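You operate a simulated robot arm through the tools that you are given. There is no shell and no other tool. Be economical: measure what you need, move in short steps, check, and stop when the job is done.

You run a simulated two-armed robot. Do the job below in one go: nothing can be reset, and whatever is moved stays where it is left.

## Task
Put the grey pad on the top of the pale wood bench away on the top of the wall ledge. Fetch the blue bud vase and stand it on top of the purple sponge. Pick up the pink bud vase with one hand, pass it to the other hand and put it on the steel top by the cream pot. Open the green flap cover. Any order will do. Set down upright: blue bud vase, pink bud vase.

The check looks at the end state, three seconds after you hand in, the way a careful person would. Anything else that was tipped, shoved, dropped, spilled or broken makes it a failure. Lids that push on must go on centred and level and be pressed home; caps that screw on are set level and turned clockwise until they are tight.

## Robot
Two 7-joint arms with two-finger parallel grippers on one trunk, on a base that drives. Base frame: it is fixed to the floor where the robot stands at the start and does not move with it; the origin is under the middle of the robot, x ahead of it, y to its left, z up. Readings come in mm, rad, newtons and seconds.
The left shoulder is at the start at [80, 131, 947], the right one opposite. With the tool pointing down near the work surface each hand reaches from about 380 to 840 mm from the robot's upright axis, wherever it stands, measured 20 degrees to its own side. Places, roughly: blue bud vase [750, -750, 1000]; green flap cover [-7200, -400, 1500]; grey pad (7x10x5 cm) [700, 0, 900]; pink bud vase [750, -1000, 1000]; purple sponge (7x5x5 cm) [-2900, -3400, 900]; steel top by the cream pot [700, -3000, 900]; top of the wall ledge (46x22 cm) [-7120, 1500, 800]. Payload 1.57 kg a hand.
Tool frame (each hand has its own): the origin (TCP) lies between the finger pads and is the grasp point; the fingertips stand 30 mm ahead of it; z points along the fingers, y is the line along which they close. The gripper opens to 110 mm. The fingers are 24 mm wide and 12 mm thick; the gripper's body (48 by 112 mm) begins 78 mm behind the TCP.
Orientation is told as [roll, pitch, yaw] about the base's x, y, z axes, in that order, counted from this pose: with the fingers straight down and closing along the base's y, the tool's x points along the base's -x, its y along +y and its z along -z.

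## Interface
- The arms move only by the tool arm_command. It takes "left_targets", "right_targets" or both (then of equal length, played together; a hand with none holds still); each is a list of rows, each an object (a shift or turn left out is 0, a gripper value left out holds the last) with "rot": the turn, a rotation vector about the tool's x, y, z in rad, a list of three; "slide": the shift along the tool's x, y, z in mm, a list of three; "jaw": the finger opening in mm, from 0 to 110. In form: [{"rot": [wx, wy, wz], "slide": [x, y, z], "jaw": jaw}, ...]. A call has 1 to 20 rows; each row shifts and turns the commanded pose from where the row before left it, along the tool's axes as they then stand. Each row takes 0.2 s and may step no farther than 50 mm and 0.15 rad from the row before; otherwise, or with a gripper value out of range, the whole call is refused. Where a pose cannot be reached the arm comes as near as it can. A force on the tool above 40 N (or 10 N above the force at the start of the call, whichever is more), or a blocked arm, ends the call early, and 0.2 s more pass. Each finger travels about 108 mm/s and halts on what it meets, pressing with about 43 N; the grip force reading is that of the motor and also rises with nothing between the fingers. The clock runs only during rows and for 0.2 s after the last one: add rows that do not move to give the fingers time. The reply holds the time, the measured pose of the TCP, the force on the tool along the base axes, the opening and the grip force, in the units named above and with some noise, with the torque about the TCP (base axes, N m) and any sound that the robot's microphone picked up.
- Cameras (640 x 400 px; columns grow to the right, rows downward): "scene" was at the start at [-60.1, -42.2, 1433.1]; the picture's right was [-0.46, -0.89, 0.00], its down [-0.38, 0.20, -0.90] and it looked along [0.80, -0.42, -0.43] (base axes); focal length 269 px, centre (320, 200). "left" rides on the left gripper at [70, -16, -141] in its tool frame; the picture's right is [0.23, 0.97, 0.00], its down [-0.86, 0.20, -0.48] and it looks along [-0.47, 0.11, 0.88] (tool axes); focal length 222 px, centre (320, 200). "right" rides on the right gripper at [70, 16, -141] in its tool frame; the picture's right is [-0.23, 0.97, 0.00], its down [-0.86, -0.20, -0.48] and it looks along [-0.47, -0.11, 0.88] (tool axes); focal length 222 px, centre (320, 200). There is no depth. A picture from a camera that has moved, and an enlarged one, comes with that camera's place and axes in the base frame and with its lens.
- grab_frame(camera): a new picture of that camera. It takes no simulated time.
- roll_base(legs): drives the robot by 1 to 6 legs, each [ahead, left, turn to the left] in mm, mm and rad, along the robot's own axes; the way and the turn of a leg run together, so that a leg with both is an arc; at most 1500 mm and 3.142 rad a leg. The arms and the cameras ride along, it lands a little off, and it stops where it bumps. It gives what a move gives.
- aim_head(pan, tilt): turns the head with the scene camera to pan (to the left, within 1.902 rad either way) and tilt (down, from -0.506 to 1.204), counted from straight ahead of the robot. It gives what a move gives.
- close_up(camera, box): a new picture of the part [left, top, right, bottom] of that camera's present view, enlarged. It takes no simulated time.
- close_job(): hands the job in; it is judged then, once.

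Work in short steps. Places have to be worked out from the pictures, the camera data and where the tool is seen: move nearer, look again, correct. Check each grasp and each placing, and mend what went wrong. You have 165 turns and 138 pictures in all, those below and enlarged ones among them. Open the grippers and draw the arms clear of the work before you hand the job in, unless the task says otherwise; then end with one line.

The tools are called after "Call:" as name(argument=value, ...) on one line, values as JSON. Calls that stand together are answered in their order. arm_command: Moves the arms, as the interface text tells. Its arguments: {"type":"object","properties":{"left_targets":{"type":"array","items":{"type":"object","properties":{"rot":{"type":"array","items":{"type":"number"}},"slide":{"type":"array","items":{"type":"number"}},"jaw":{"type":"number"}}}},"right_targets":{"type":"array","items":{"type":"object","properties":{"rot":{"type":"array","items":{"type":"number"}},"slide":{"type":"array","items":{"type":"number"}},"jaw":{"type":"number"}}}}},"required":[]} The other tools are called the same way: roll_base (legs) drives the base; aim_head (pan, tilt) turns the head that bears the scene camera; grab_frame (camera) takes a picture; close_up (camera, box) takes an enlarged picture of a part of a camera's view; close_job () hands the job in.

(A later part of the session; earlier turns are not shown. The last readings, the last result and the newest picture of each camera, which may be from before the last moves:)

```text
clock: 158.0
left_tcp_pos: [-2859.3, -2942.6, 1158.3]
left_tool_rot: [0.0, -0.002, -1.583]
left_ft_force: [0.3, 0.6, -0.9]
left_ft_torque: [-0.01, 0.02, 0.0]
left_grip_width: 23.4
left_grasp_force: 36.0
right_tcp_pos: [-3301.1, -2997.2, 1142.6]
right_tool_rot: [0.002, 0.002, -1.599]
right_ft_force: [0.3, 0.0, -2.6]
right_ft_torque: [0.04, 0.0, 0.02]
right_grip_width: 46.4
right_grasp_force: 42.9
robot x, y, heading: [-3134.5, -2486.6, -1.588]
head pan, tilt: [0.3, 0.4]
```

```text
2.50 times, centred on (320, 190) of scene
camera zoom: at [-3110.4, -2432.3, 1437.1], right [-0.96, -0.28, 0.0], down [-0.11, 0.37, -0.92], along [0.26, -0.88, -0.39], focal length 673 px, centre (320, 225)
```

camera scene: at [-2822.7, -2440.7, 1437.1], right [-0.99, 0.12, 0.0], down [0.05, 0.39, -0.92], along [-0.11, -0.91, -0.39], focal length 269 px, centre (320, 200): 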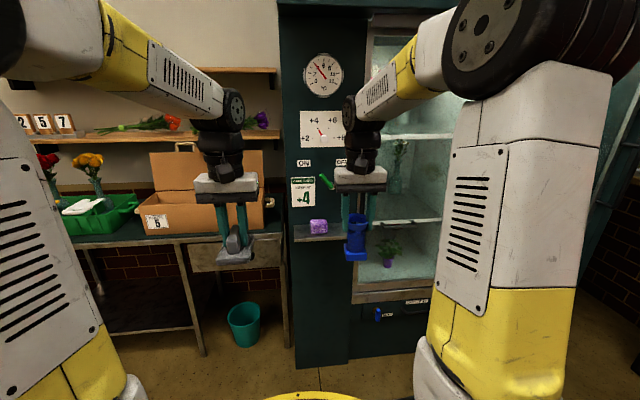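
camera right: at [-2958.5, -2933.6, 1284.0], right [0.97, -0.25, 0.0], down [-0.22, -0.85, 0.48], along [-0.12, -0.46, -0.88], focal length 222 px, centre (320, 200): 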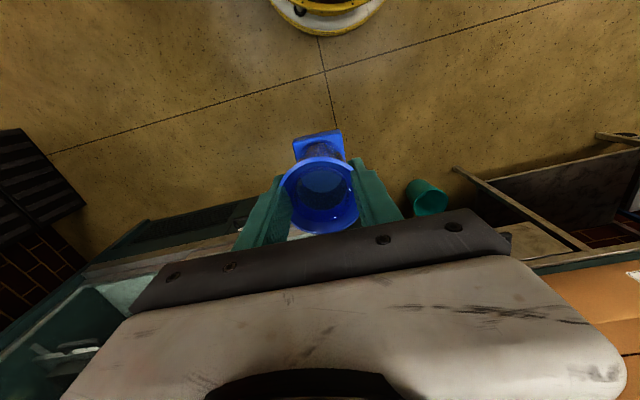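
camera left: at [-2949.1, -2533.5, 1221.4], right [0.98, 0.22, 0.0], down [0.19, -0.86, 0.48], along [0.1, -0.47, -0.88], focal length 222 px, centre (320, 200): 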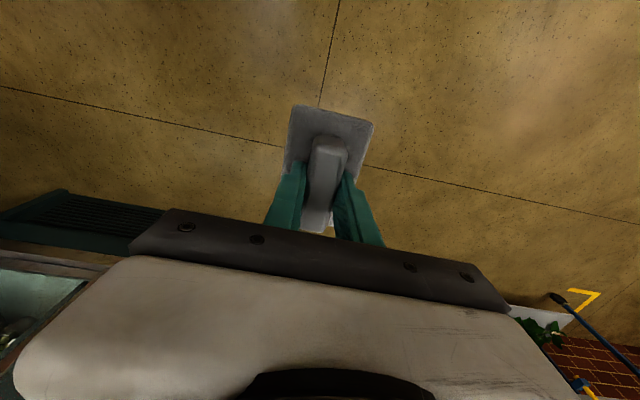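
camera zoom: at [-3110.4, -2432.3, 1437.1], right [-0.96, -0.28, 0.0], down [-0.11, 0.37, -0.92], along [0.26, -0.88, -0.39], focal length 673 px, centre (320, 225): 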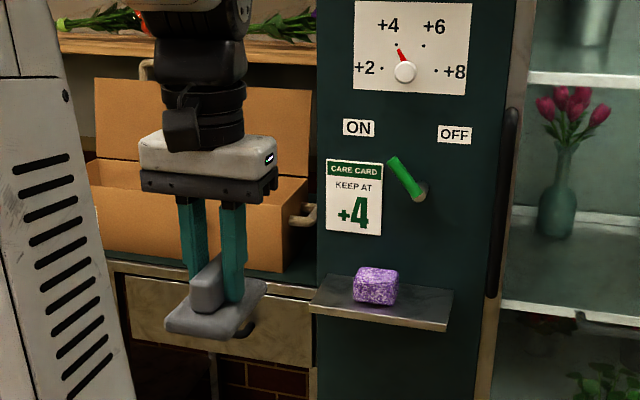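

From this side I see the lever sits on a shaft about 65 mm off the panel, its tip nearly above the sponge, so a vertical hand would hit it. The low tilted left-hand grip I used for pink would pass under it, so I will do the pad and flap first, then hand blue over and place it. I back off and turn to face -x.

Call:
roll_base(legs=[[-450, 0, 0], [0, 0, -1.56]])

Call:
aim_head(pan=0.0, tilt=0.2)

Call:
grab_frame(camera="scene")

Call:
aim_head(pan=-0.8, tilt=0.2)

Call:
grab_frame(camera="scene")

```text
clock: 164.5
left_tcp_pos: [-3593.1, -2320.9, 1157.9]
left_tool_rot: [0.002, -0.002, 3.103]
left_ft_force: [0.4, -0.9, -1.7]
left_ft_torque: [-0.01, 0.0, 0.03]
left_grip_width: 23.2
left_grasp_force: 35.2
right_tcp_pos: [-3637.5, -1879.1, 1142.4]
right_tool_rot: [0.0, 0.002, 3.088]
right_ft_force: [0.1, 0.3, -3.0]
right_ft_torque: [0.0, -0.01, -0.02]
right_grip_width: 46.3
right_grasp_force: 43.4
robot x, y, heading: [-3125.2, -2058.0, 3.095]
head pan, tilt: [0.3, 0.4]
```

```text
clock: 165.3
left_tcp_pos: [-3594.5, -2321.1, 1156.4]
left_tool_rot: [0.002, -0.002, 3.104]
left_ft_force: [0.6, -0.5, -1.0]
left_ft_torque: [-0.01, -0.03, 0.01]
left_grip_width: 23.2
left_grasp_force: 36.1
right_tcp_pos: [-3637.9, -1878.6, 1142.1]
right_tool_rot: [-0.001, 0.001, 3.087]
right_ft_force: [0.1, 0.1, -3.3]
right_ft_torque: [-0.02, -0.05, -0.02]
right_grip_width: 46.3
right_grasp_force: 43.1
robot x, y, heading: [-3128.8, -2055.4, 3.098]
head pan, tilt: [0.0, 0.201]
```

```text
45 pictures are left
camera scene: at [-3083.4, -2059.1, 1455.6], right [0.04, 1.0, 0.0], down [0.2, -0.01, -0.98], along [-0.98, 0.04, -0.2], focal length 269 px, centre (320, 200)
```

scene: 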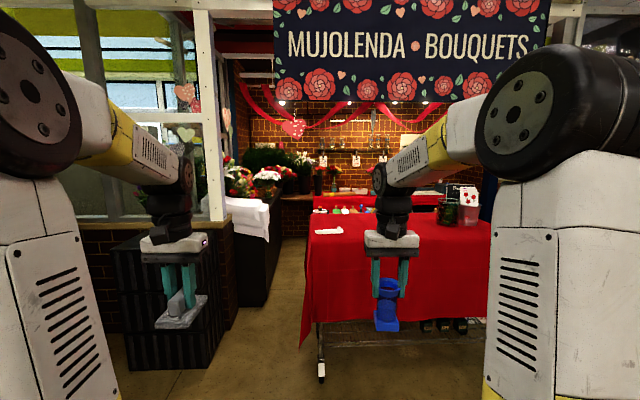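

```text
clock: 166.4
left_tcp_pos: [-3594.2, -2322.0, 1157.3]
left_tool_rot: [0.002, -0.001, 3.103]
left_ft_force: [-0.5, 0.1, -0.3]
left_ft_torque: [0.01, 0.03, -0.01]
left_grip_width: 23.0
left_grasp_force: 35.9
right_tcp_pos: [-3639.0, -1880.5, 1143.2]
right_tool_rot: [-0.001, 0.002, 3.088]
right_ft_force: [-0.3, -0.2, -3.7]
right_ft_torque: [-0.02, -0.01, -0.01]
right_grip_width: 46.3
right_grasp_force: 42.5
robot x, y, heading: [-3126.6, -2056.0, 3.099]
head pan, tilt: [-0.799, 0.201]
```

```text
44 pictures are left
camera scene: at [-3052.3, -1993.6, 1455.6], right [0.75, 0.67, 0.0], down [0.13, -0.15, -0.98], along [-0.65, 0.73, -0.2], focal length 269 px, centre (320, 200)
```

scene: 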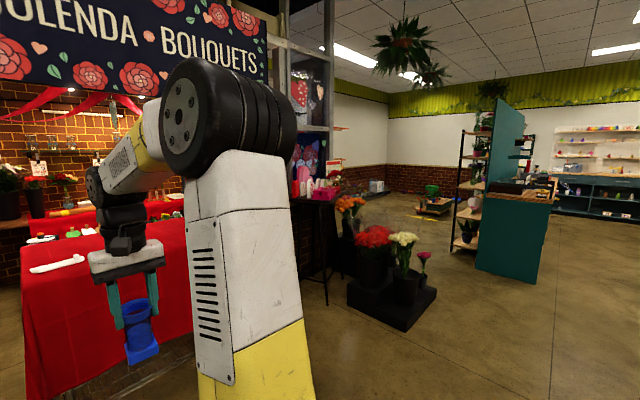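

Ahead is a red stall; the way to the ledge is right of a flower stand and left of a teal partition. I drive sideways (+y) to y of about -400 and look again.

Call:
roll_base(legs=[[0, -1400, 0.045], [100, -450, 0]])

Call:
aim_head(pan=-0.5, tilt=0.25)

Call:
grab_frame(camera="scene")

```text
clock: 176.0
left_tcp_pos: [-3667.9, -458.2, 1156.6]
left_tool_rot: [0.002, -0.001, -3.114]
left_ft_force: [-0.3, 1.0, -0.1]
left_ft_torque: [0.03, -0.03, 0.01]
left_grip_width: 23.1
left_grasp_force: 36.3
right_tcp_pos: [-3741.8, -20.5, 1142.9]
right_tool_rot: [0.0, 0.001, -3.129]
right_ft_force: [-0.2, 0.4, -3.9]
right_ft_torque: [-0.01, 0.0, 0.03]
right_grip_width: 46.4
right_grasp_force: 42.9
robot x, y, heading: [-3221.7, -160.0, -3.116]
head pan, tilt: [-0.799, 0.201]
```

```text
clock: 176.8
left_tcp_pos: [-3669.1, -457.6, 1157.8]
left_tool_rot: [0.003, -0.002, -3.113]
left_ft_force: [0.4, -0.3, -0.3]
left_ft_torque: [0.01, 0.0, -0.01]
left_grip_width: 23.4
left_grasp_force: 35.8
right_tcp_pos: [-3742.4, -18.8, 1142.4]
right_tool_rot: [0.002, 0.001, -3.131]
right_ft_force: [-0.1, -0.6, -3.5]
right_ft_torque: [0.04, -0.04, 0.01]
right_grip_width: 46.1
right_grasp_force: 42.6
robot x, y, heading: [-3216.3, -162.7, -3.124]
head pan, tilt: [-0.499, 0.25]
```

```text
43 pictures are left
camera scene: at [-3166.4, -116.1, 1451.1], right [0.46, 0.89, 0.0], down [0.22, -0.11, -0.97], along [-0.86, 0.44, -0.25], focal length 269 px, centre (320, 200)
```

scene: 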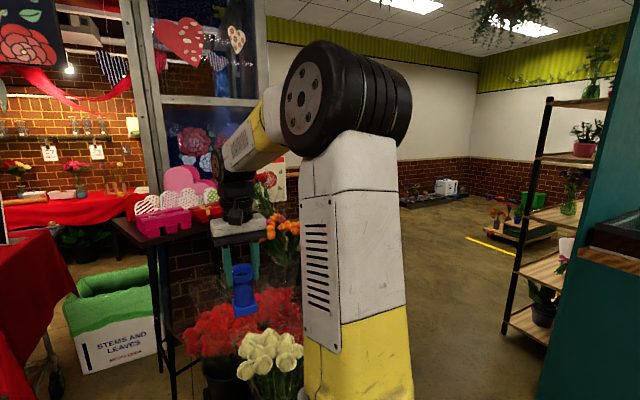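

The flower stand is just ahead, so I go further +y to about 1080 before heading forward.

Call:
roll_base(legs=[[0, -1220, -0.02]])

Call:
aim_head(pan=0.05, tilt=0.3)

Call:
grab_frame(camera="scene")

```text
clock: 182.9
left_tcp_pos: [-3688.1, 768.8, 1159.0]
left_tool_rot: [0.002, -0.001, 3.14]
left_ft_force: [0.2, 0.5, -1.1]
left_ft_torque: [-0.02, 0.04, 0.03]
left_grip_width: 23.4
left_grasp_force: 35.2
right_tcp_pos: [-3747.6, 1208.8, 1142.4]
right_tool_rot: [0.0, 0.002, 3.124]
right_ft_force: [0.1, -0.1, -2.8]
right_ft_torque: [0.03, -0.02, -0.04]
right_grip_width: 46.3
right_grasp_force: 42.9
robot x, y, heading: [-3233.2, 1050.5, 3.136]
head pan, tilt: [-0.499, 0.25]
```

```text
clock: 183.9
left_tcp_pos: [-3687.4, 768.6, 1157.7]
left_tool_rot: [0.001, 0.0, 3.142]
left_ft_force: [-0.3, -0.3, -1.2]
left_ft_torque: [0.0, 0.03, 0.0]
left_grip_width: 23.2
left_grasp_force: 36.4
right_tcp_pos: [-3748.4, 1208.5, 1142.3]
right_tool_rot: [-0.001, 0.001, 3.123]
right_ft_force: [0.1, 0.1, -3.3]
right_ft_torque: [-0.04, -0.06, 0.01]
right_grip_width: 46.2
right_grasp_force: 42.9
robot x, y, heading: [-3231.0, 1050.7, 3.133]
head pan, tilt: [0.051, 0.3]
```

```text
42 pictures are left
camera scene: at [-3187.3, 1045.8, 1446.3], right [-0.04, 1.0, 0.0], down [0.3, 0.01, -0.96], along [-0.95, -0.04, -0.3], focal length 269 px, centre (320, 200)
```

scene: 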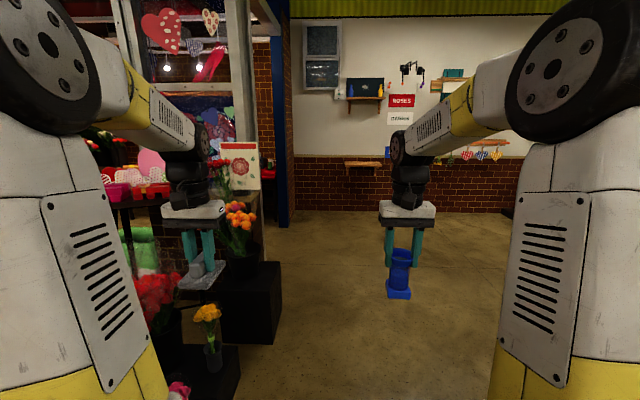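

The wall ledge is visible ahead at about [-7120, 1520]. I drive toward it, keeping right of the flower boxes.

Call:
roll_base(legs=[[300, -200, 0], [1300, -200, 0], [1100, -200, 0.01]])

Call:
aim_head(pan=0.1, tilt=0.35)

Call:
grab_frame(camera="scene")

```text
clock: 186.4
left_tcp_pos: [-4011.7, 967.4, 1157.5]
left_tool_rot: [0.002, -0.001, 3.021]
left_ft_force: [-0.2, -0.6, -0.8]
left_ft_torque: [0.03, -0.04, 0.02]
left_grip_width: 23.3
left_grasp_force: 36.0
right_tcp_pos: [-4017.7, 1411.6, 1142.5]
right_tool_rot: [-0.001, 0.005, 3.005]
right_ft_force: [0.3, 0.2, -3.0]
right_ft_torque: [-0.05, -0.04, 0.02]
right_grip_width: 46.2
right_grasp_force: 42.6
robot x, y, heading: [-3525.1, 1189.5, 3.017]
head pan, tilt: [0.051, 0.3]
stopped in leg 1: the robot was blocked; the commanded pose is now the measured one
```

```text
clock: 187.0
left_tcp_pos: [-4010.6, 966.2, 1157.2]
left_tool_rot: [0.001, -0.001, 3.021]
left_ft_force: [-0.5, 0.3, -0.3]
left_ft_torque: [-0.01, -0.01, -0.01]
left_grip_width: 23.0
left_grasp_force: 35.6
right_tcp_pos: [-4017.7, 1410.8, 1141.7]
right_tool_rot: [0.0, 0.004, 3.005]
right_ft_force: [-1.2, -0.5, -3.7]
right_ft_torque: [-0.02, -0.02, 0.0]
right_grip_width: 46.0
right_grasp_force: 42.6
robot x, y, heading: [-3524.2, 1187.1, 3.015]
head pan, tilt: [0.099, 0.351]
```

```text
41 pictures are left
camera scene: at [-3481.1, 1176.6, 1441.6], right [0.03, 1.0, 0.0], down [0.34, -0.01, -0.94], along [-0.94, 0.03, -0.34], focal length 269 px, centre (320, 200)
```

scene: 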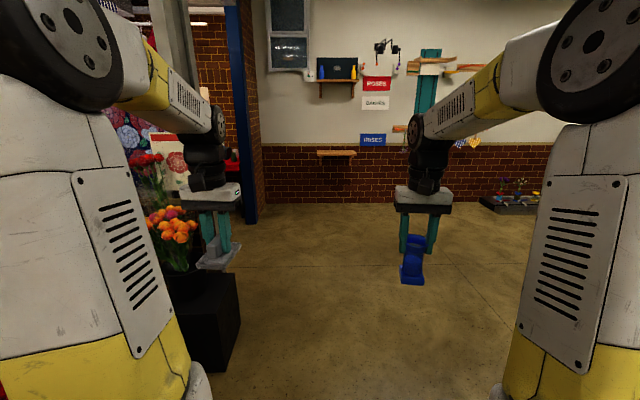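

I bumped something on the right (the partition, likely). I check the vase and the right side.

Call:
close_up(camera="scene", box=[380, 170, 470, 300])

Call:
aim_head(pan=-1.5, tilt=0.4)

Call:
grab_frame(camera="scene")

```text
3.08 times, centred on (425, 235) of scene
camera zoom: at [-3481.1, 1176.6, 1441.6], right [0.03, 1.0, 0.0], down [0.34, -0.01, -0.94], along [-0.94, 0.03, -0.34], focal length 828 px, centre (-3, 92)
```

zoom: 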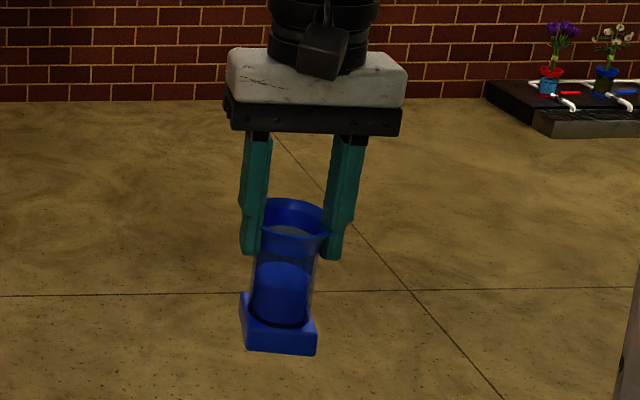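

```text
clock: 188.7
left_tcp_pos: [-4010.0, 966.3, 1157.9]
left_tool_rot: [0.003, -0.002, 3.02]
left_ft_force: [-0.2, -0.4, -0.2]
left_ft_torque: [0.0, 0.02, 0.02]
left_grip_width: 23.4
left_grasp_force: 35.8
right_tcp_pos: [-4017.7, 1409.7, 1142.4]
right_tool_rot: [-0.001, 0.003, 3.004]
right_ft_force: [0.3, -0.6, -3.2]
right_ft_torque: [-0.03, -0.05, -0.04]
right_grip_width: 46.4
right_grasp_force: 43.4
robot x, y, heading: [-3525.0, 1189.3, 3.014]
head pan, tilt: [-1.499, 0.4]
```

```text
39 pictures are left
camera scene: at [-3383.0, 1266.6, 1437.1], right [1.0, -0.05, 0.0], down [-0.02, -0.39, -0.92], along [0.05, 0.92, -0.39], focal length 269 px, centre (320, 200)
```

scene: 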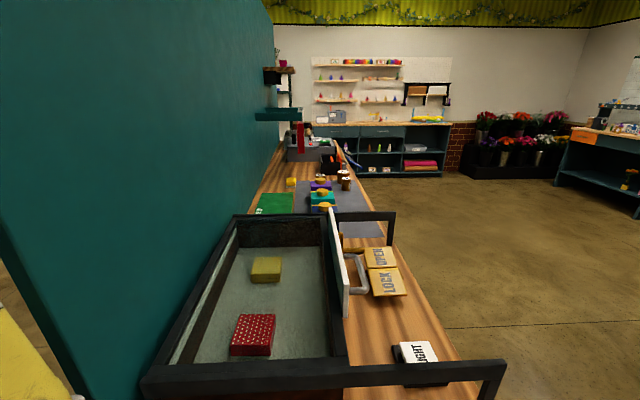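

The vase is still upright in the hand and nothing toppled; I only touched the partition end. I ease left, square the heading, go forward past it, then shift right and continue.

Call:
roll_base(legs=[[0, 110, 0], [0, 0, 0.12], [450, 0, 0], [400, -300, 0], [1200, -100, 0]])

Call:
aim_head(pan=0.05, tilt=0.35)

Call:
grab_frame(camera="scene")

```text
clock: 200.9
left_tcp_pos: [-6032.7, 1218.2, 1157.4]
left_tool_rot: [0.001, -0.002, 3.137]
left_ft_force: [0.3, 0.6, -1.0]
left_ft_torque: [0.0, 0.03, -0.01]
left_grip_width: 23.2
left_grasp_force: 35.5
right_tcp_pos: [-6090.0, 1658.4, 1142.1]
right_tool_rot: [0.0, 0.001, 3.121]
right_ft_force: [-0.3, -0.4, -2.7]
right_ft_torque: [0.0, -0.04, -0.01]
right_grip_width: 46.0
right_grasp_force: 43.5
robot x, y, heading: [-5574.5, 1501.9, 3.134]
head pan, tilt: [-1.499, 0.4]
```

```text
clock: 202.6
left_tcp_pos: [-6033.0, 1218.1, 1156.4]
left_tool_rot: [0.001, -0.002, 3.137]
left_ft_force: [0.1, 1.0, -0.3]
left_ft_torque: [-0.02, -0.01, 0.0]
left_grip_width: 23.4
left_grasp_force: 36.1
right_tcp_pos: [-6091.0, 1657.1, 1143.0]
right_tool_rot: [-0.002, 0.004, 3.121]
right_ft_force: [0.4, -0.2, -3.6]
right_ft_torque: [0.03, 0.03, -0.04]
right_grip_width: 46.4
right_grasp_force: 43.1
robot x, y, heading: [-5571.3, 1501.1, 3.135]
head pan, tilt: [0.051, 0.351]
```

```text
38 pictures are left
camera scene: at [-5530.4, 1493.1, 1441.6], right [-0.04, 1.0, 0.0], down [0.34, 0.01, -0.94], along [-0.94, -0.04, -0.34], focal length 269 px, centre (320, 200)
```

scene: 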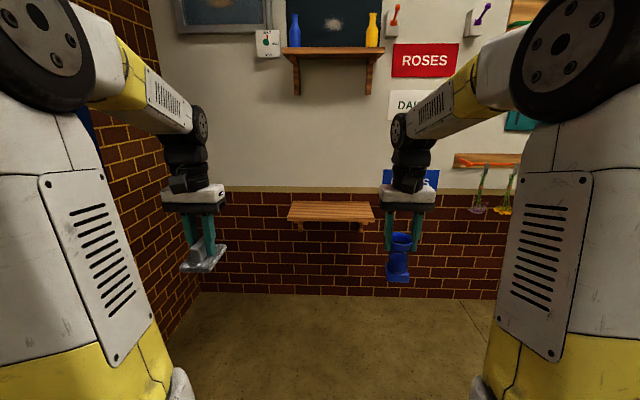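

The ledge is straight ahead, top at about z 840, front edge near x -6850. I approach in part and measure again.

Call:
roll_base(legs=[[560, -120, 0.006]])

Call:
aim_head(pan=0.1, tilt=0.65)

Call:
grab_frame(camera="scene")

```text
clock: 205.8
left_tcp_pos: [-6586.8, 1337.2, 1156.2]
left_tool_rot: [0.003, -0.001, -3.14]
left_ft_force: [0.0, 0.1, -1.3]
left_ft_torque: [-0.01, -0.03, -0.01]
left_grip_width: 23.2
left_grasp_force: 35.7
right_tcp_pos: [-6650.3, 1777.4, 1143.1]
right_tool_rot: [0.0, 0.003, 3.128]
right_ft_force: [-0.2, 0.4, -2.7]
right_ft_torque: [0.03, -0.04, 0.0]
right_grip_width: 46.4
right_grasp_force: 43.0
robot x, y, heading: [-6131.5, 1619.2, 3.139]
head pan, tilt: [0.051, 0.351]
```

```text
clock: 206.6
left_tcp_pos: [-6587.7, 1337.1, 1156.6]
left_tool_rot: [0.0, -0.003, -3.138]
left_ft_force: [-0.8, 0.5, 0.2]
left_ft_torque: [0.0, 0.01, 0.0]
left_grip_width: 23.2
left_grasp_force: 35.9
right_tcp_pos: [-6648.4, 1778.0, 1142.9]
right_tool_rot: [0.0, 0.003, 3.129]
right_ft_force: [-0.4, 0.6, -2.4]
right_ft_torque: [0.03, -0.05, 0.02]
right_grip_width: 46.4
right_grasp_force: 43.0
robot x, y, heading: [-6129.5, 1618.1, 3.141]
head pan, tilt: [0.099, 0.649]
```

```text
37 pictures are left
camera scene: at [-6081.2, 1612.5, 1414.6], right [-0.1, 1.0, 0.0], down [0.6, 0.06, -0.8], along [-0.79, -0.08, -0.6], focal length 269 px, centre (320, 200)
```

scene: 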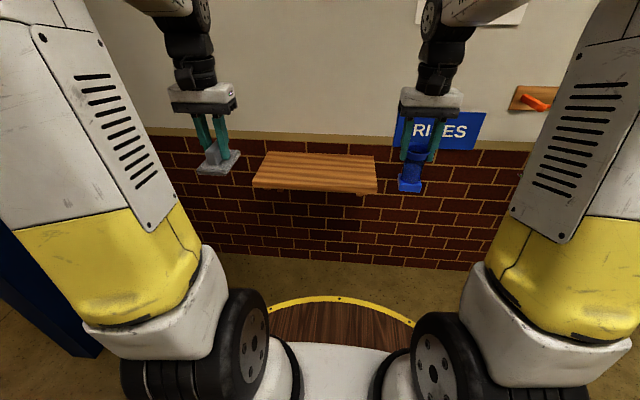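

Call:
close_up(camera="scene", box=[190, 110, 400, 220])

```text
3.05 times, centred on (295, 165) of scene
camera zoom: at [-6081.2, 1612.5, 1414.6], right [-0.1, 1.0, 0.0], down [0.6, 0.06, -0.8], along [-0.79, -0.08, -0.6], focal length 821 px, centre (396, 307)
```

zoom: 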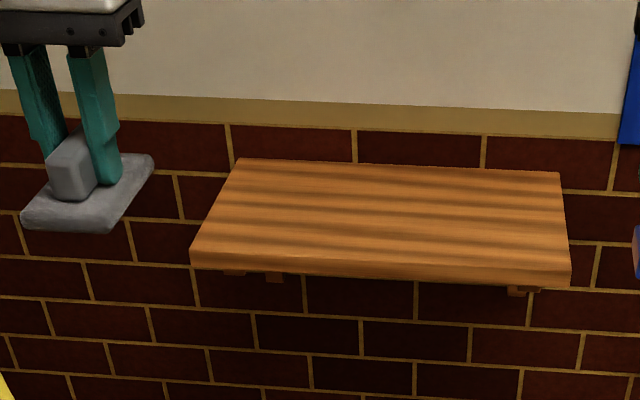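

Refined: ledge x -6900 to -7140, y 1279 to 1740, top z about 865–900. I drive 230 mm closer and bring the pad over the ledge centre at a safe height.

Call:
roll_base(legs=[[230, 0, 0]])

Call:
arm_command(left_targets=[{"slide": [-32, -29, 15]}, {"slide": [-32, -29, 15]}, {"slide": [-32, -29, 15]}, {"slide": [-32, -29, 15]}, {"slide": [-32, -29, 15]}, {"slide": [-32, -29, 15]}, {}])

Call:
grab_frame(camera="scene")

Call:
grab_frame(camera="left")

```text
clock: 208.4
left_tcp_pos: [-6819.1, 1335.7, 1157.9]
left_tool_rot: [0.003, -0.001, -3.133]
left_ft_force: [-0.2, 0.0, 0.2]
left_ft_torque: [-0.02, 0.01, 0.01]
left_grip_width: 23.3
left_grasp_force: 35.2
right_tcp_pos: [-6882.3, 1774.3, 1142.4]
right_tool_rot: [0.0, 0.005, 3.132]
right_ft_force: [0.4, 0.4, -3.4]
right_ft_torque: [0.03, -0.04, 0.01]
right_grip_width: 46.4
right_grasp_force: 42.9
robot x, y, heading: [-6365.4, 1620.7, -3.141]
head pan, tilt: [0.099, 0.649]
```

```text
clock: 210.0
left_tcp_pos: [-7012.6, 1505.1, 1068.1]
left_tool_rot: [0.002, -0.002, -3.133]
left_ft_force: [0.2, 0.6, -0.3]
left_ft_torque: [-0.01, 0.0, -0.04]
left_grip_width: 23.4
left_grasp_force: 35.7
right_tcp_pos: [-6883.4, 1775.4, 1142.4]
right_tool_rot: [0.001, 0.004, 3.133]
right_ft_force: [-0.8, 0.8, -3.2]
right_ft_torque: [-0.02, 0.01, -0.01]
right_grip_width: 46.3
right_grasp_force: 42.7
robot x, y, heading: [-6365.6, 1619.0, -3.137]
head pan, tilt: [0.099, 0.649]
```

```text
35 pictures are left
camera scene: at [-6313.9, 1612.8, 1414.6], right [-0.1, 0.99, 0.0], down [0.6, 0.06, -0.8], along [-0.79, -0.08, -0.6], focal length 269 px, centre (320, 200)
```

scene: 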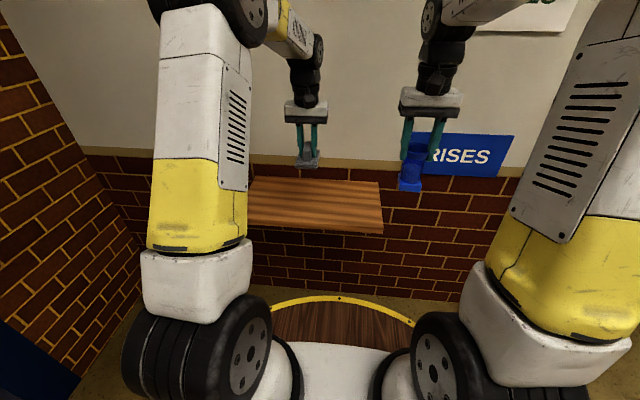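

```text
34 pictures are left
camera left: at [-6944.1, 1522.3, 1210.3], right [0.23, -0.97, 0.0], down [-0.85, -0.21, 0.48], along [-0.47, -0.11, -0.88], focal length 222 px, centre (320, 200)
```

left: 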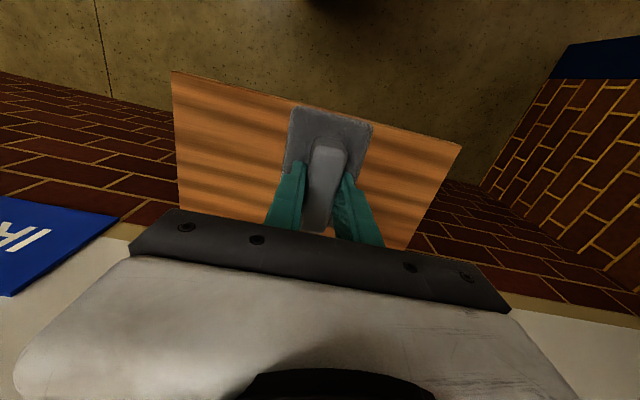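

Combining both cameras puts the ledge top nearer z 805 with its front edge at x about -6990, so the centre is about [-7105, 1505]. I move 90 mm further in and lower to z 930.

Call:
arm_command(left_targets=[{"slide": [-45, 0, 15]}, {"slide": [-45, 0, 15]}, {"slide": [0, 0, 45]}, {"slide": [0, 0, 45]}, {"slide": [0, 0, 18]}, {}])

Call:
grab_frame(camera="left")

Call:
grab_frame(camera="scene")

```text
clock: 211.4
left_tcp_pos: [-7100.6, 1507.0, 927.2]
left_tool_rot: [0.002, -0.002, -3.132]
left_ft_force: [0.5, 0.0, 0.2]
left_ft_torque: [-0.03, 0.02, 0.03]
left_grip_width: 23.2
left_grasp_force: 36.4
right_tcp_pos: [-6883.1, 1775.2, 1142.8]
right_tool_rot: [0.0, 0.003, 3.133]
right_ft_force: [-0.4, 0.4, -2.8]
right_ft_torque: [-0.01, -0.02, -0.02]
right_grip_width: 46.0
right_grasp_force: 42.9
robot x, y, heading: [-6367.6, 1620.7, -3.139]
head pan, tilt: [0.099, 0.649]
```

```text
33 pictures are left
camera left: at [-7032.2, 1523.6, 1069.5], right [0.23, -0.97, 0.0], down [-0.85, -0.21, 0.48], along [-0.47, -0.11, -0.88], focal length 222 px, centre (320, 200)
```

left: 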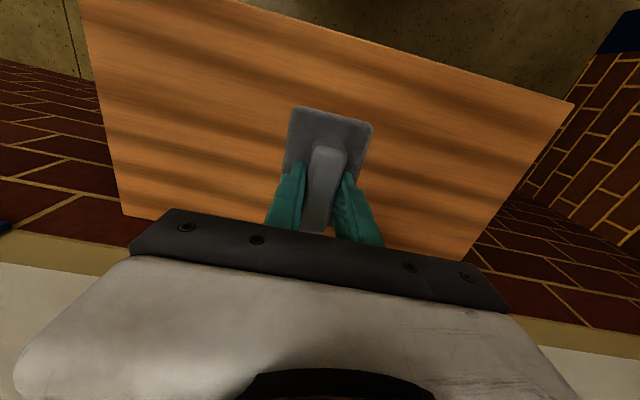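

```text
32 pictures are left
camera scene: at [-6313.9, 1612.8, 1414.6], right [-0.1, 0.99, 0.0], down [0.6, 0.06, -0.8], along [-0.79, -0.08, -0.6], focal length 269 px, centre (320, 200)
```

scene: 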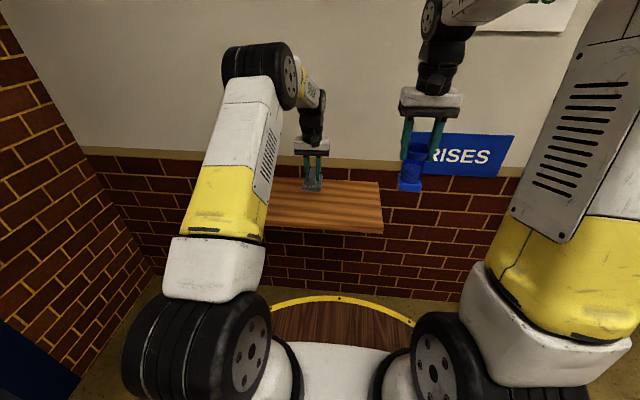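

The pad is well centred over the ledge. I lower, then step down until contact.

Call:
arm_command(left_targets=[{"slide": [0, 0, 30]}, {"slide": [0, 0, 25]}, {}])

Call:
arm_command(left_targets=[{"slide": [0, 0, 5]}, {"slide": [0, 0, 5]}, {}])

Call:
grab_frame(camera="left")

```text
clock: 212.2
left_tcp_pos: [-7102.2, 1506.4, 874.1]
left_tool_rot: [0.001, -0.001, -3.132]
left_ft_force: [0.2, -0.1, 0.1]
left_ft_torque: [-0.04, 0.02, -0.02]
left_grip_width: 23.2
left_grasp_force: 35.5
right_tcp_pos: [-6882.9, 1775.4, 1142.2]
right_tool_rot: [0.001, 0.003, 3.132]
right_ft_force: [-0.2, 0.0, -3.0]
right_ft_torque: [-0.03, -0.01, 0.04]
right_grip_width: 46.1
right_grasp_force: 42.8
robot x, y, heading: [-6364.8, 1619.7, -3.142]
head pan, tilt: [0.099, 0.649]
```

```text
clock: 213.0
left_tcp_pos: [-7102.4, 1506.6, 866.1]
left_tool_rot: [0.002, -0.003, -3.134]
left_ft_force: [-0.4, 0.0, -0.8]
left_ft_torque: [-0.03, 0.02, -0.01]
left_grip_width: 23.4
left_grasp_force: 35.6
right_tcp_pos: [-6883.5, 1774.7, 1142.3]
right_tool_rot: [-0.001, 0.004, 3.132]
right_ft_force: [-0.4, 0.6, -2.3]
right_ft_torque: [0.02, -0.01, 0.0]
right_grip_width: 46.6
right_grasp_force: 43.1
robot x, y, heading: [-6364.3, 1617.7, -3.133]
head pan, tilt: [0.099, 0.649]
```

```text
31 pictures are left
camera left: at [-7033.0, 1523.4, 1006.7], right [0.23, -0.97, 0.0], down [-0.85, -0.21, 0.48], along [-0.47, -0.11, -0.88], focal length 222 px, centre (320, 200)
```

left: 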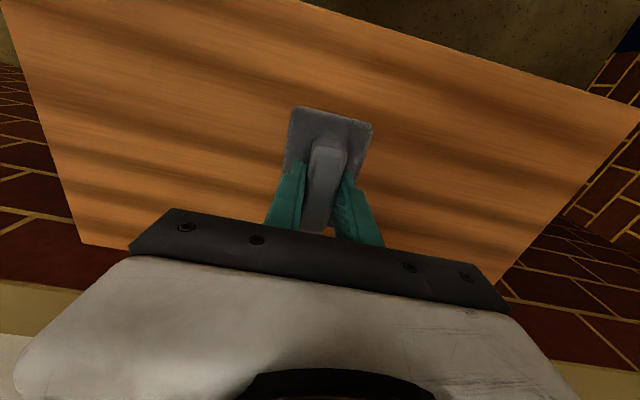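

Call:
arm_command(left_targets=[{"slide": [0, 0, 5]}, {}])

Call:
arm_command(left_targets=[{"slide": [0, 0, 5]}, {}])

Call:
arm_command(left_targets=[{"slide": [0, 0, 4]}, {}])

```text
clock: 213.6
left_tcp_pos: [-7102.3, 1506.0, 859.5]
left_tool_rot: [0.0, -0.003, -3.132]
left_ft_force: [0.1, 0.2, -0.5]
left_ft_torque: [0.01, 0.04, -0.01]
left_grip_width: 23.4
left_grasp_force: 35.5
right_tcp_pos: [-6882.3, 1774.9, 1142.8]
right_tool_rot: [0.001, 0.004, 3.132]
right_ft_force: [-0.3, -0.6, -3.5]
right_ft_torque: [0.01, -0.01, 0.0]
right_grip_width: 46.3
right_grasp_force: 42.9
robot x, y, heading: [-6367.0, 1620.8, -3.144]
head pan, tilt: [0.099, 0.649]
```

```text
clock: 214.2
left_tcp_pos: [-7101.9, 1506.9, 854.0]
left_tool_rot: [0.001, 0.0, -3.132]
left_ft_force: [0.4, 0.7, -1.6]
left_ft_torque: [0.02, -0.02, -0.01]
left_grip_width: 23.3
left_grasp_force: 36.3
right_tcp_pos: [-6883.6, 1774.8, 1142.0]
right_tool_rot: [-0.002, 0.003, 3.131]
right_ft_force: [-0.1, 0.2, -4.0]
right_ft_torque: [0.03, -0.05, -0.01]
right_grip_width: 45.9
right_grasp_force: 42.8
robot x, y, heading: [-6367.7, 1622.1, -3.14]
head pan, tilt: [0.099, 0.649]
```

```text
clock: 214.8
left_tcp_pos: [-7101.6, 1503.8, 850.0]
left_tool_rot: [0.002, -0.002, -3.133]
left_ft_force: [0.0, 0.0, -1.7]
left_ft_torque: [-0.03, 0.0, 0.03]
left_grip_width: 23.4
left_grasp_force: 35.5
right_tcp_pos: [-6882.7, 1775.4, 1142.8]
right_tool_rot: [0.0, 0.003, 3.132]
right_ft_force: [0.1, 0.8, -2.9]
right_ft_torque: [-0.02, -0.01, -0.03]
right_grip_width: 46.3
right_grasp_force: 42.8
robot x, y, heading: [-6362.1, 1621.9, -3.14]
head pan, tilt: [0.099, 0.649]
```

Call:
arm_command(left_targets=[{"slide": [0, 0, 4]}, {}])

Call:
arm_command(left_targets=[{"slide": [0, 0, 4]}, {}])

Call:
close_up(camera="left", box=[240, 60, 420, 240])

```text
clock: 215.4
left_tcp_pos: [-7102.1, 1505.9, 846.8]
left_tool_rot: [0.002, -0.002, -3.133]
left_ft_force: [0.1, -0.1, -0.4]
left_ft_torque: [-0.01, 0.02, 0.0]
left_grip_width: 23.1
left_grasp_force: 35.4
right_tcp_pos: [-6882.7, 1775.7, 1141.8]
right_tool_rot: [0.0, 0.002, 3.132]
right_ft_force: [0.4, -0.4, -2.9]
right_ft_torque: [0.01, -0.03, 0.0]
right_grip_width: 46.5
right_grasp_force: 43.3
robot x, y, heading: [-6366.2, 1622.1, -3.14]
head pan, tilt: [0.099, 0.649]
```

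```text
clock: 216.0
left_tcp_pos: [-7103.0, 1505.2, 846.0]
left_tool_rot: [0.003, -0.005, -3.132]
left_ft_force: [9.9, -2.6, 35.0]
left_ft_torque: [0.03, -1.26, 0.0]
left_grip_width: 23.4
left_grasp_force: 35.4
right_tcp_pos: [-6882.0, 1775.2, 1142.0]
right_tool_rot: [0.0, 0.001, 3.132]
right_ft_force: [0.8, -0.2, -2.8]
right_ft_torque: [0.01, -0.04, -0.05]
right_grip_width: 46.3
right_grasp_force: 43.2
robot x, y, heading: [-6365.8, 1619.6, -3.136]
head pan, tilt: [0.099, 0.649]
```

```text
2.22 times, centred on (330, 150) of left
camera zoom: at [-7033.4, 1522.9, 987.7], right [0.24, -0.97, 0.0], down [-0.85, -0.21, 0.48], along [-0.47, -0.11, -0.88], focal length 494 px, centre (298, 311)
```

zoom: 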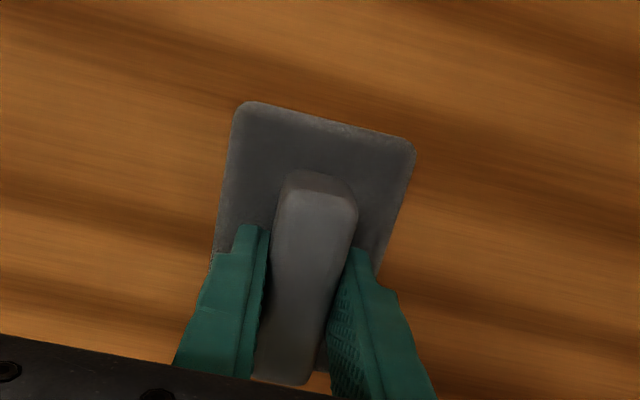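

The pad rests on the ledge (35 N contact). I open and lift away.

Call:
arm_command(left_targets=[{"slide": [0, 0, -2], "jaw": 40}, {"jaw": 55}, {}, {"slide": [0, 0, -30]}, {"slide": [0, 0, -45]}, {"slide": [0, 0, -45]}, {"slide": [25, 0, -40]}, {"slide": [45, 0, -20]}, {"slide": [45, 0, 0]}, {}])

Call:
close_up(camera="scene", box=[220, 110, 400, 250])

```text
clock: 218.2
left_tcp_pos: [-6986.7, 1508.9, 1024.0]
left_tool_rot: [0.002, -0.002, -3.133]
left_ft_force: [0.1, -1.1, -0.2]
left_ft_torque: [0.01, -0.01, 0.01]
left_grip_width: 54.9
left_grasp_force: 0.1
right_tcp_pos: [-6882.5, 1775.4, 1141.9]
right_tool_rot: [0.0, 0.004, 3.132]
right_ft_force: [0.3, 0.4, -2.7]
right_ft_torque: [0.0, -0.03, 0.0]
right_grip_width: 46.4
right_grasp_force: 42.9
robot x, y, heading: [-6364.4, 1621.8, -3.136]
head pan, tilt: [0.099, 0.649]
```

```text
2.86 times, centred on (310, 180) of scene
camera zoom: at [-6313.8, 1612.8, 1414.6], right [-0.1, 0.99, 0.0], down [0.6, 0.06, -0.8], along [-0.79, -0.08, -0.6], focal length 769 px, centre (349, 257)
```

zoom: 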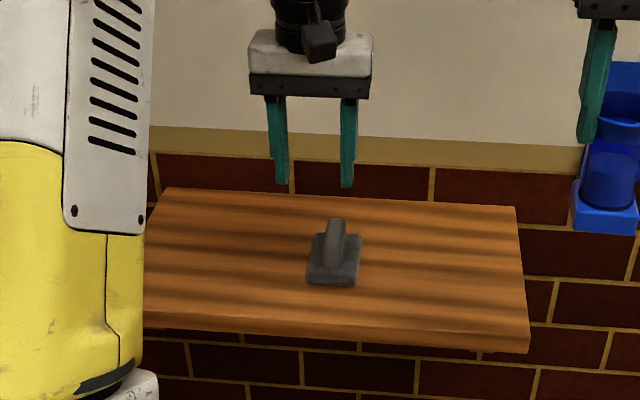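

The pad is in place. Next I look left (toward -y) for the green flap near [-7200, -400, 1500].

Call:
arm_command(left_targets=[{"slide": [45, 0, -20]}, {"slide": [45, 0, -20]}, {"slide": [45, 0, -20]}, {"slide": [45, 0, -20]}, {"slide": [20, 0, -20]}, {}])

Call:
roll_base(legs=[[-700, 0, 0]])

Call:
aim_head(pan=0.7, tilt=0.15)

Call:
grab_frame(camera="scene")

```text
clock: 219.6
left_tcp_pos: [-6786.3, 1512.5, 1122.0]
left_tool_rot: [0.002, 0.0, -3.133]
left_ft_force: [0.0, -1.2, 0.1]
left_ft_torque: [-0.02, 0.01, 0.01]
left_grip_width: 55.0
left_grasp_force: 0.1
right_tcp_pos: [-6881.9, 1775.0, 1142.9]
right_tool_rot: [0.001, 0.003, 3.133]
right_ft_force: [-0.1, -1.0, -3.2]
right_ft_torque: [0.01, -0.09, 0.04]
right_grip_width: 46.2
right_grasp_force: 42.9
robot x, y, heading: [-6365.0, 1619.4, -3.14]
head pan, tilt: [0.099, 0.649]
```

```text
clock: 223.3
left_tcp_pos: [-6109.3, 1519.1, 1122.7]
left_tool_rot: [0.001, -0.002, 3.106]
left_ft_force: [0.2, 0.4, -0.4]
left_ft_torque: [0.01, -0.02, 0.05]
left_grip_width: 54.9
left_grasp_force: 0.1
right_tcp_pos: [-6192.8, 1784.8, 1141.3]
right_tool_rot: [0.0, 0.004, 3.088]
right_ft_force: [-0.4, -0.5, -3.7]
right_ft_torque: [-0.01, -0.02, 0.02]
right_grip_width: 46.5
right_grasp_force: 42.5
robot x, y, heading: [-5682.9, 1609.1, 3.096]
head pan, tilt: [0.099, 0.649]
```

```text
clock: 224.3
left_tcp_pos: [-6108.2, 1518.2, 1121.6]
left_tool_rot: [0.002, -0.003, 3.105]
left_ft_force: [1.4, 0.2, 0.0]
left_ft_torque: [-0.01, -0.02, -0.03]
left_grip_width: 55.1
left_grasp_force: 0.0
right_tcp_pos: [-6192.5, 1783.2, 1141.7]
right_tool_rot: [-0.001, 0.002, 3.088]
right_ft_force: [1.0, 0.6, -3.9]
right_ft_torque: [-0.01, -0.05, -0.03]
right_grip_width: 46.2
right_grasp_force: 42.9
robot x, y, heading: [-5680.9, 1605.7, 3.097]
head pan, tilt: [0.7, 0.15]
```

```text
28 pictures are left
camera scene: at [-5618.4, 1545.0, 1460.3], right [-0.61, 0.79, 0.0], down [0.12, 0.09, -0.99], along [-0.78, -0.6, -0.15], focal length 269 px, centre (320, 200)
```

scene: 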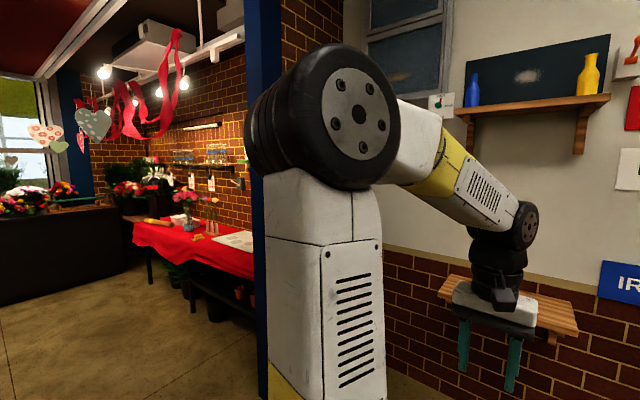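

The flap must be on the brick wall inside the stall behind the blue column (about [-6700, 240]). I drive sideways to y of about -250, staying at x -5680, and look.

Call:
roll_base(legs=[[0, 900, 0.045], [0, 950, 0]])

Call:
aim_head(pan=0.0, tilt=0.15)

Call:
grab_frame(camera="scene")

```text
clock: 233.6
left_tcp_pos: [-6147.9, -348.1, 1122.2]
left_tool_rot: [0.0, -0.002, -3.135]
left_ft_force: [1.1, 0.4, -0.1]
left_ft_torque: [-0.03, 0.01, -0.02]
left_grip_width: 55.0
left_grasp_force: 0.1
right_tcp_pos: [-6244.0, -86.9, 1142.1]
right_tool_rot: [0.0, 0.003, 3.129]
right_ft_force: [-0.5, 0.3, -3.1]
right_ft_torque: [-0.01, -0.02, 0.04]
right_grip_width: 46.3
right_grasp_force: 43.0
robot x, y, heading: [-5721.1, -239.8, 3.143]
head pan, tilt: [0.7, 0.15]
```

```text
clock: 234.7
left_tcp_pos: [-6148.4, -348.2, 1121.2]
left_tool_rot: [0.001, -0.003, -3.136]
left_ft_force: [0.1, -0.1, -0.3]
left_ft_torque: [0.01, 0.0, 0.01]
left_grip_width: 54.9
left_grasp_force: 0.1
right_tcp_pos: [-6243.3, -86.1, 1143.1]
right_tool_rot: [0.0, 0.003, 3.129]
right_ft_force: [-0.1, -0.4, -3.4]
right_ft_torque: [0.0, 0.03, 0.01]
right_grip_width: 46.3
right_grasp_force: 42.9
robot x, y, heading: [-5727.1, -239.3, 3.138]
head pan, tilt: [0.0, 0.15]
```

```text
27 pictures are left
camera scene: at [-5681.1, -241.6, 1460.3], right [0.0, 1.0, 0.0], down [0.15, 0.0, -0.99], along [-0.99, 0.0, -0.15], focal length 269 px, centre (320, 200)
```

scene: 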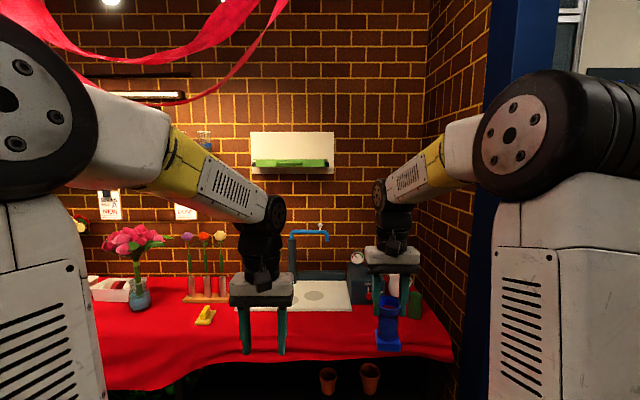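

The green flap cover is on the wall at image (291, 160). I zoom in on it.

Call:
close_up(camera="scene", box=[230, 120, 350, 190])

```text
5.33 times, centred on (290, 155) of scene
camera zoom: at [-5681.1, -241.6, 1460.3], right [0.0, 1.0, 0.0], down [0.15, 0.0, -0.99], along [-0.99, 0.0, -0.15], focal length 1436 px, centre (480, 440)
```

zoom: 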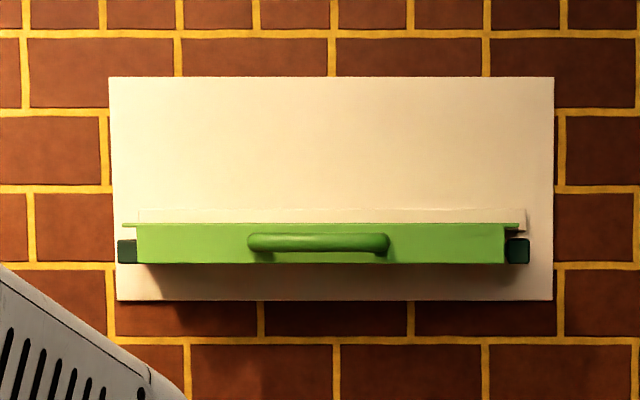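

The flap is a lid with a front lip and handle under a blank back plate, so it probably lifts up. I drive closer and look at it and the table edge.

Call:
roll_base(legs=[[300, -120, 0]])

Call:
aim_head(pan=0.1, tilt=0.45)

Call:
grab_frame(camera="scene")

Call:
close_up(camera="scene", box=[200, 0, 400, 125])

```text
clock: 236.9
left_tcp_pos: [-6449.9, -217.1, 1121.5]
left_tool_rot: [0.001, -0.002, 3.131]
left_ft_force: [-0.2, 0.1, -0.6]
left_ft_torque: [-0.02, 0.02, -0.01]
left_grip_width: 54.8
left_grasp_force: 0.1
right_tcp_pos: [-6540.2, 46.5, 1142.6]
right_tool_rot: [0.001, 0.002, 3.116]
right_ft_force: [0.5, -0.7, -2.9]
right_ft_torque: [-0.01, -0.03, 0.01]
right_grip_width: 46.3
right_grasp_force: 43.6
robot x, y, heading: [-6025.3, -117.8, 3.122]
head pan, tilt: [0.0, 0.15]
```

```text
clock: 237.7
left_tcp_pos: [-6449.5, -217.2, 1122.1]
left_tool_rot: [0.0, -0.003, 3.131]
left_ft_force: [1.1, 0.7, 0.5]
left_ft_torque: [-0.03, 0.02, 0.0]
left_grip_width: 54.9
left_grasp_force: 0.0
right_tcp_pos: [-6540.6, 46.9, 1142.1]
right_tool_rot: [0.001, 0.004, 3.115]
right_ft_force: [0.0, 0.2, -4.0]
right_ft_torque: [-0.01, 0.0, 0.01]
right_grip_width: 46.0
right_grasp_force: 43.1
robot x, y, heading: [-6025.1, -115.2, 3.125]
head pan, tilt: [0.099, 0.45]
```

```text
25 pictures are left
camera scene: at [-5980.0, -125.5, 1432.5], right [-0.08, 1.0, 0.0], down [0.43, 0.04, -0.9], along [-0.9, -0.08, -0.43], focal length 269 px, centre (320, 200)
```

scene: 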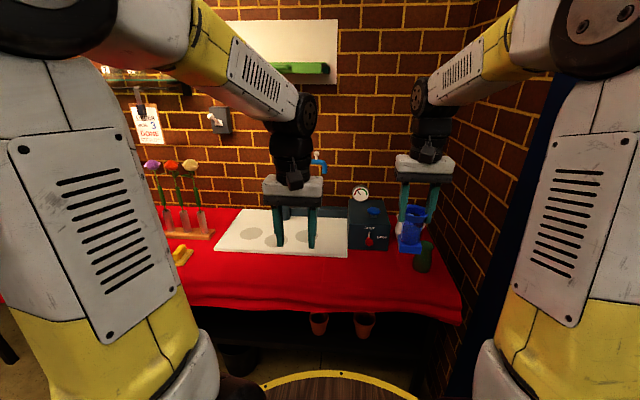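

```text
3.20 times, centred on (300, 62) of scene
camera zoom: at [-5980.0, -125.5, 1432.5], right [-0.08, 1.0, 0.0], down [0.43, 0.04, -0.9], along [-0.9, -0.08, -0.43], focal length 862 px, centre (384, 640)
```

zoom: 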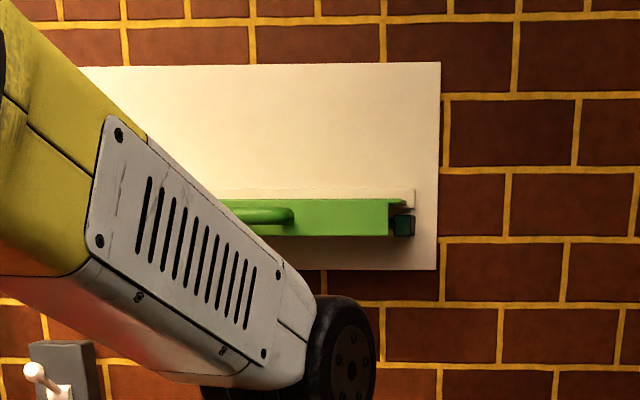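

The wall is near x -7240 and the flap lip spans z 1418–1460. I need to get as close to the table as is safe, so I edge forward and look steeply down at the gap between my deck and the table edge.

Call:
roll_base(legs=[[100, 165, 0.015]])

Call:
aim_head(pan=0.0, tilt=1.0)

Call:
grab_frame(camera="scene")

```text
clock: 239.2
left_tcp_pos: [-6551.5, -387.6, 1122.1]
left_tool_rot: [0.0, -0.002, 3.141]
left_ft_force: [0.0, -0.5, 0.7]
left_ft_torque: [0.0, -0.01, 0.03]
left_grip_width: 54.9
left_grasp_force: 0.0
right_tcp_pos: [-6645.5, -124.1, 1142.3]
right_tool_rot: [0.0, 0.004, 3.124]
right_ft_force: [-0.3, -0.9, -3.2]
right_ft_torque: [-0.02, -0.01, 0.03]
right_grip_width: 46.5
right_grasp_force: 43.3
robot x, y, heading: [-6131.2, -281.2, 3.133]
head pan, tilt: [0.099, 0.45]
```

```text
clock: 240.2
left_tcp_pos: [-6551.7, -387.1, 1121.5]
left_tool_rot: [0.002, -0.002, 3.14]
left_ft_force: [0.1, -0.4, -0.8]
left_ft_torque: [0.01, 0.0, 0.0]
left_grip_width: 55.1
left_grasp_force: 0.0
right_tcp_pos: [-6644.1, -124.4, 1142.6]
right_tool_rot: [0.001, 0.004, 3.124]
right_ft_force: [0.5, 0.8, -3.7]
right_ft_torque: [0.0, -0.04, -0.02]
right_grip_width: 46.0
right_grasp_force: 43.6
robot x, y, heading: [-6126.6, -281.5, 3.133]
head pan, tilt: [0.0, 1.0]
```

```text
23 pictures are left
camera scene: at [-6060.7, -283.0, 1386.9], right [0.01, 1.0, 0.0], down [0.84, -0.01, -0.54], along [-0.54, 0.0, -0.84], focal length 269 px, centre (320, 200)
```

scene: 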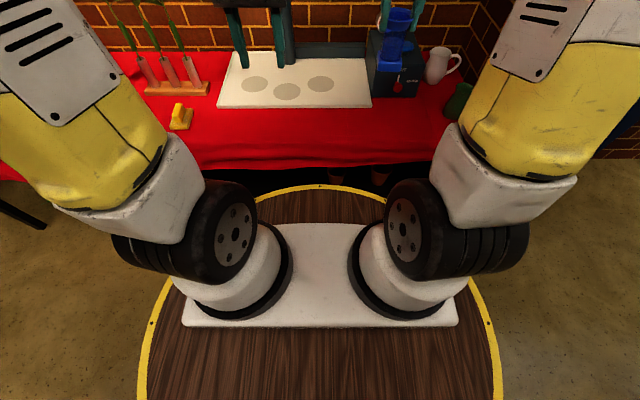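

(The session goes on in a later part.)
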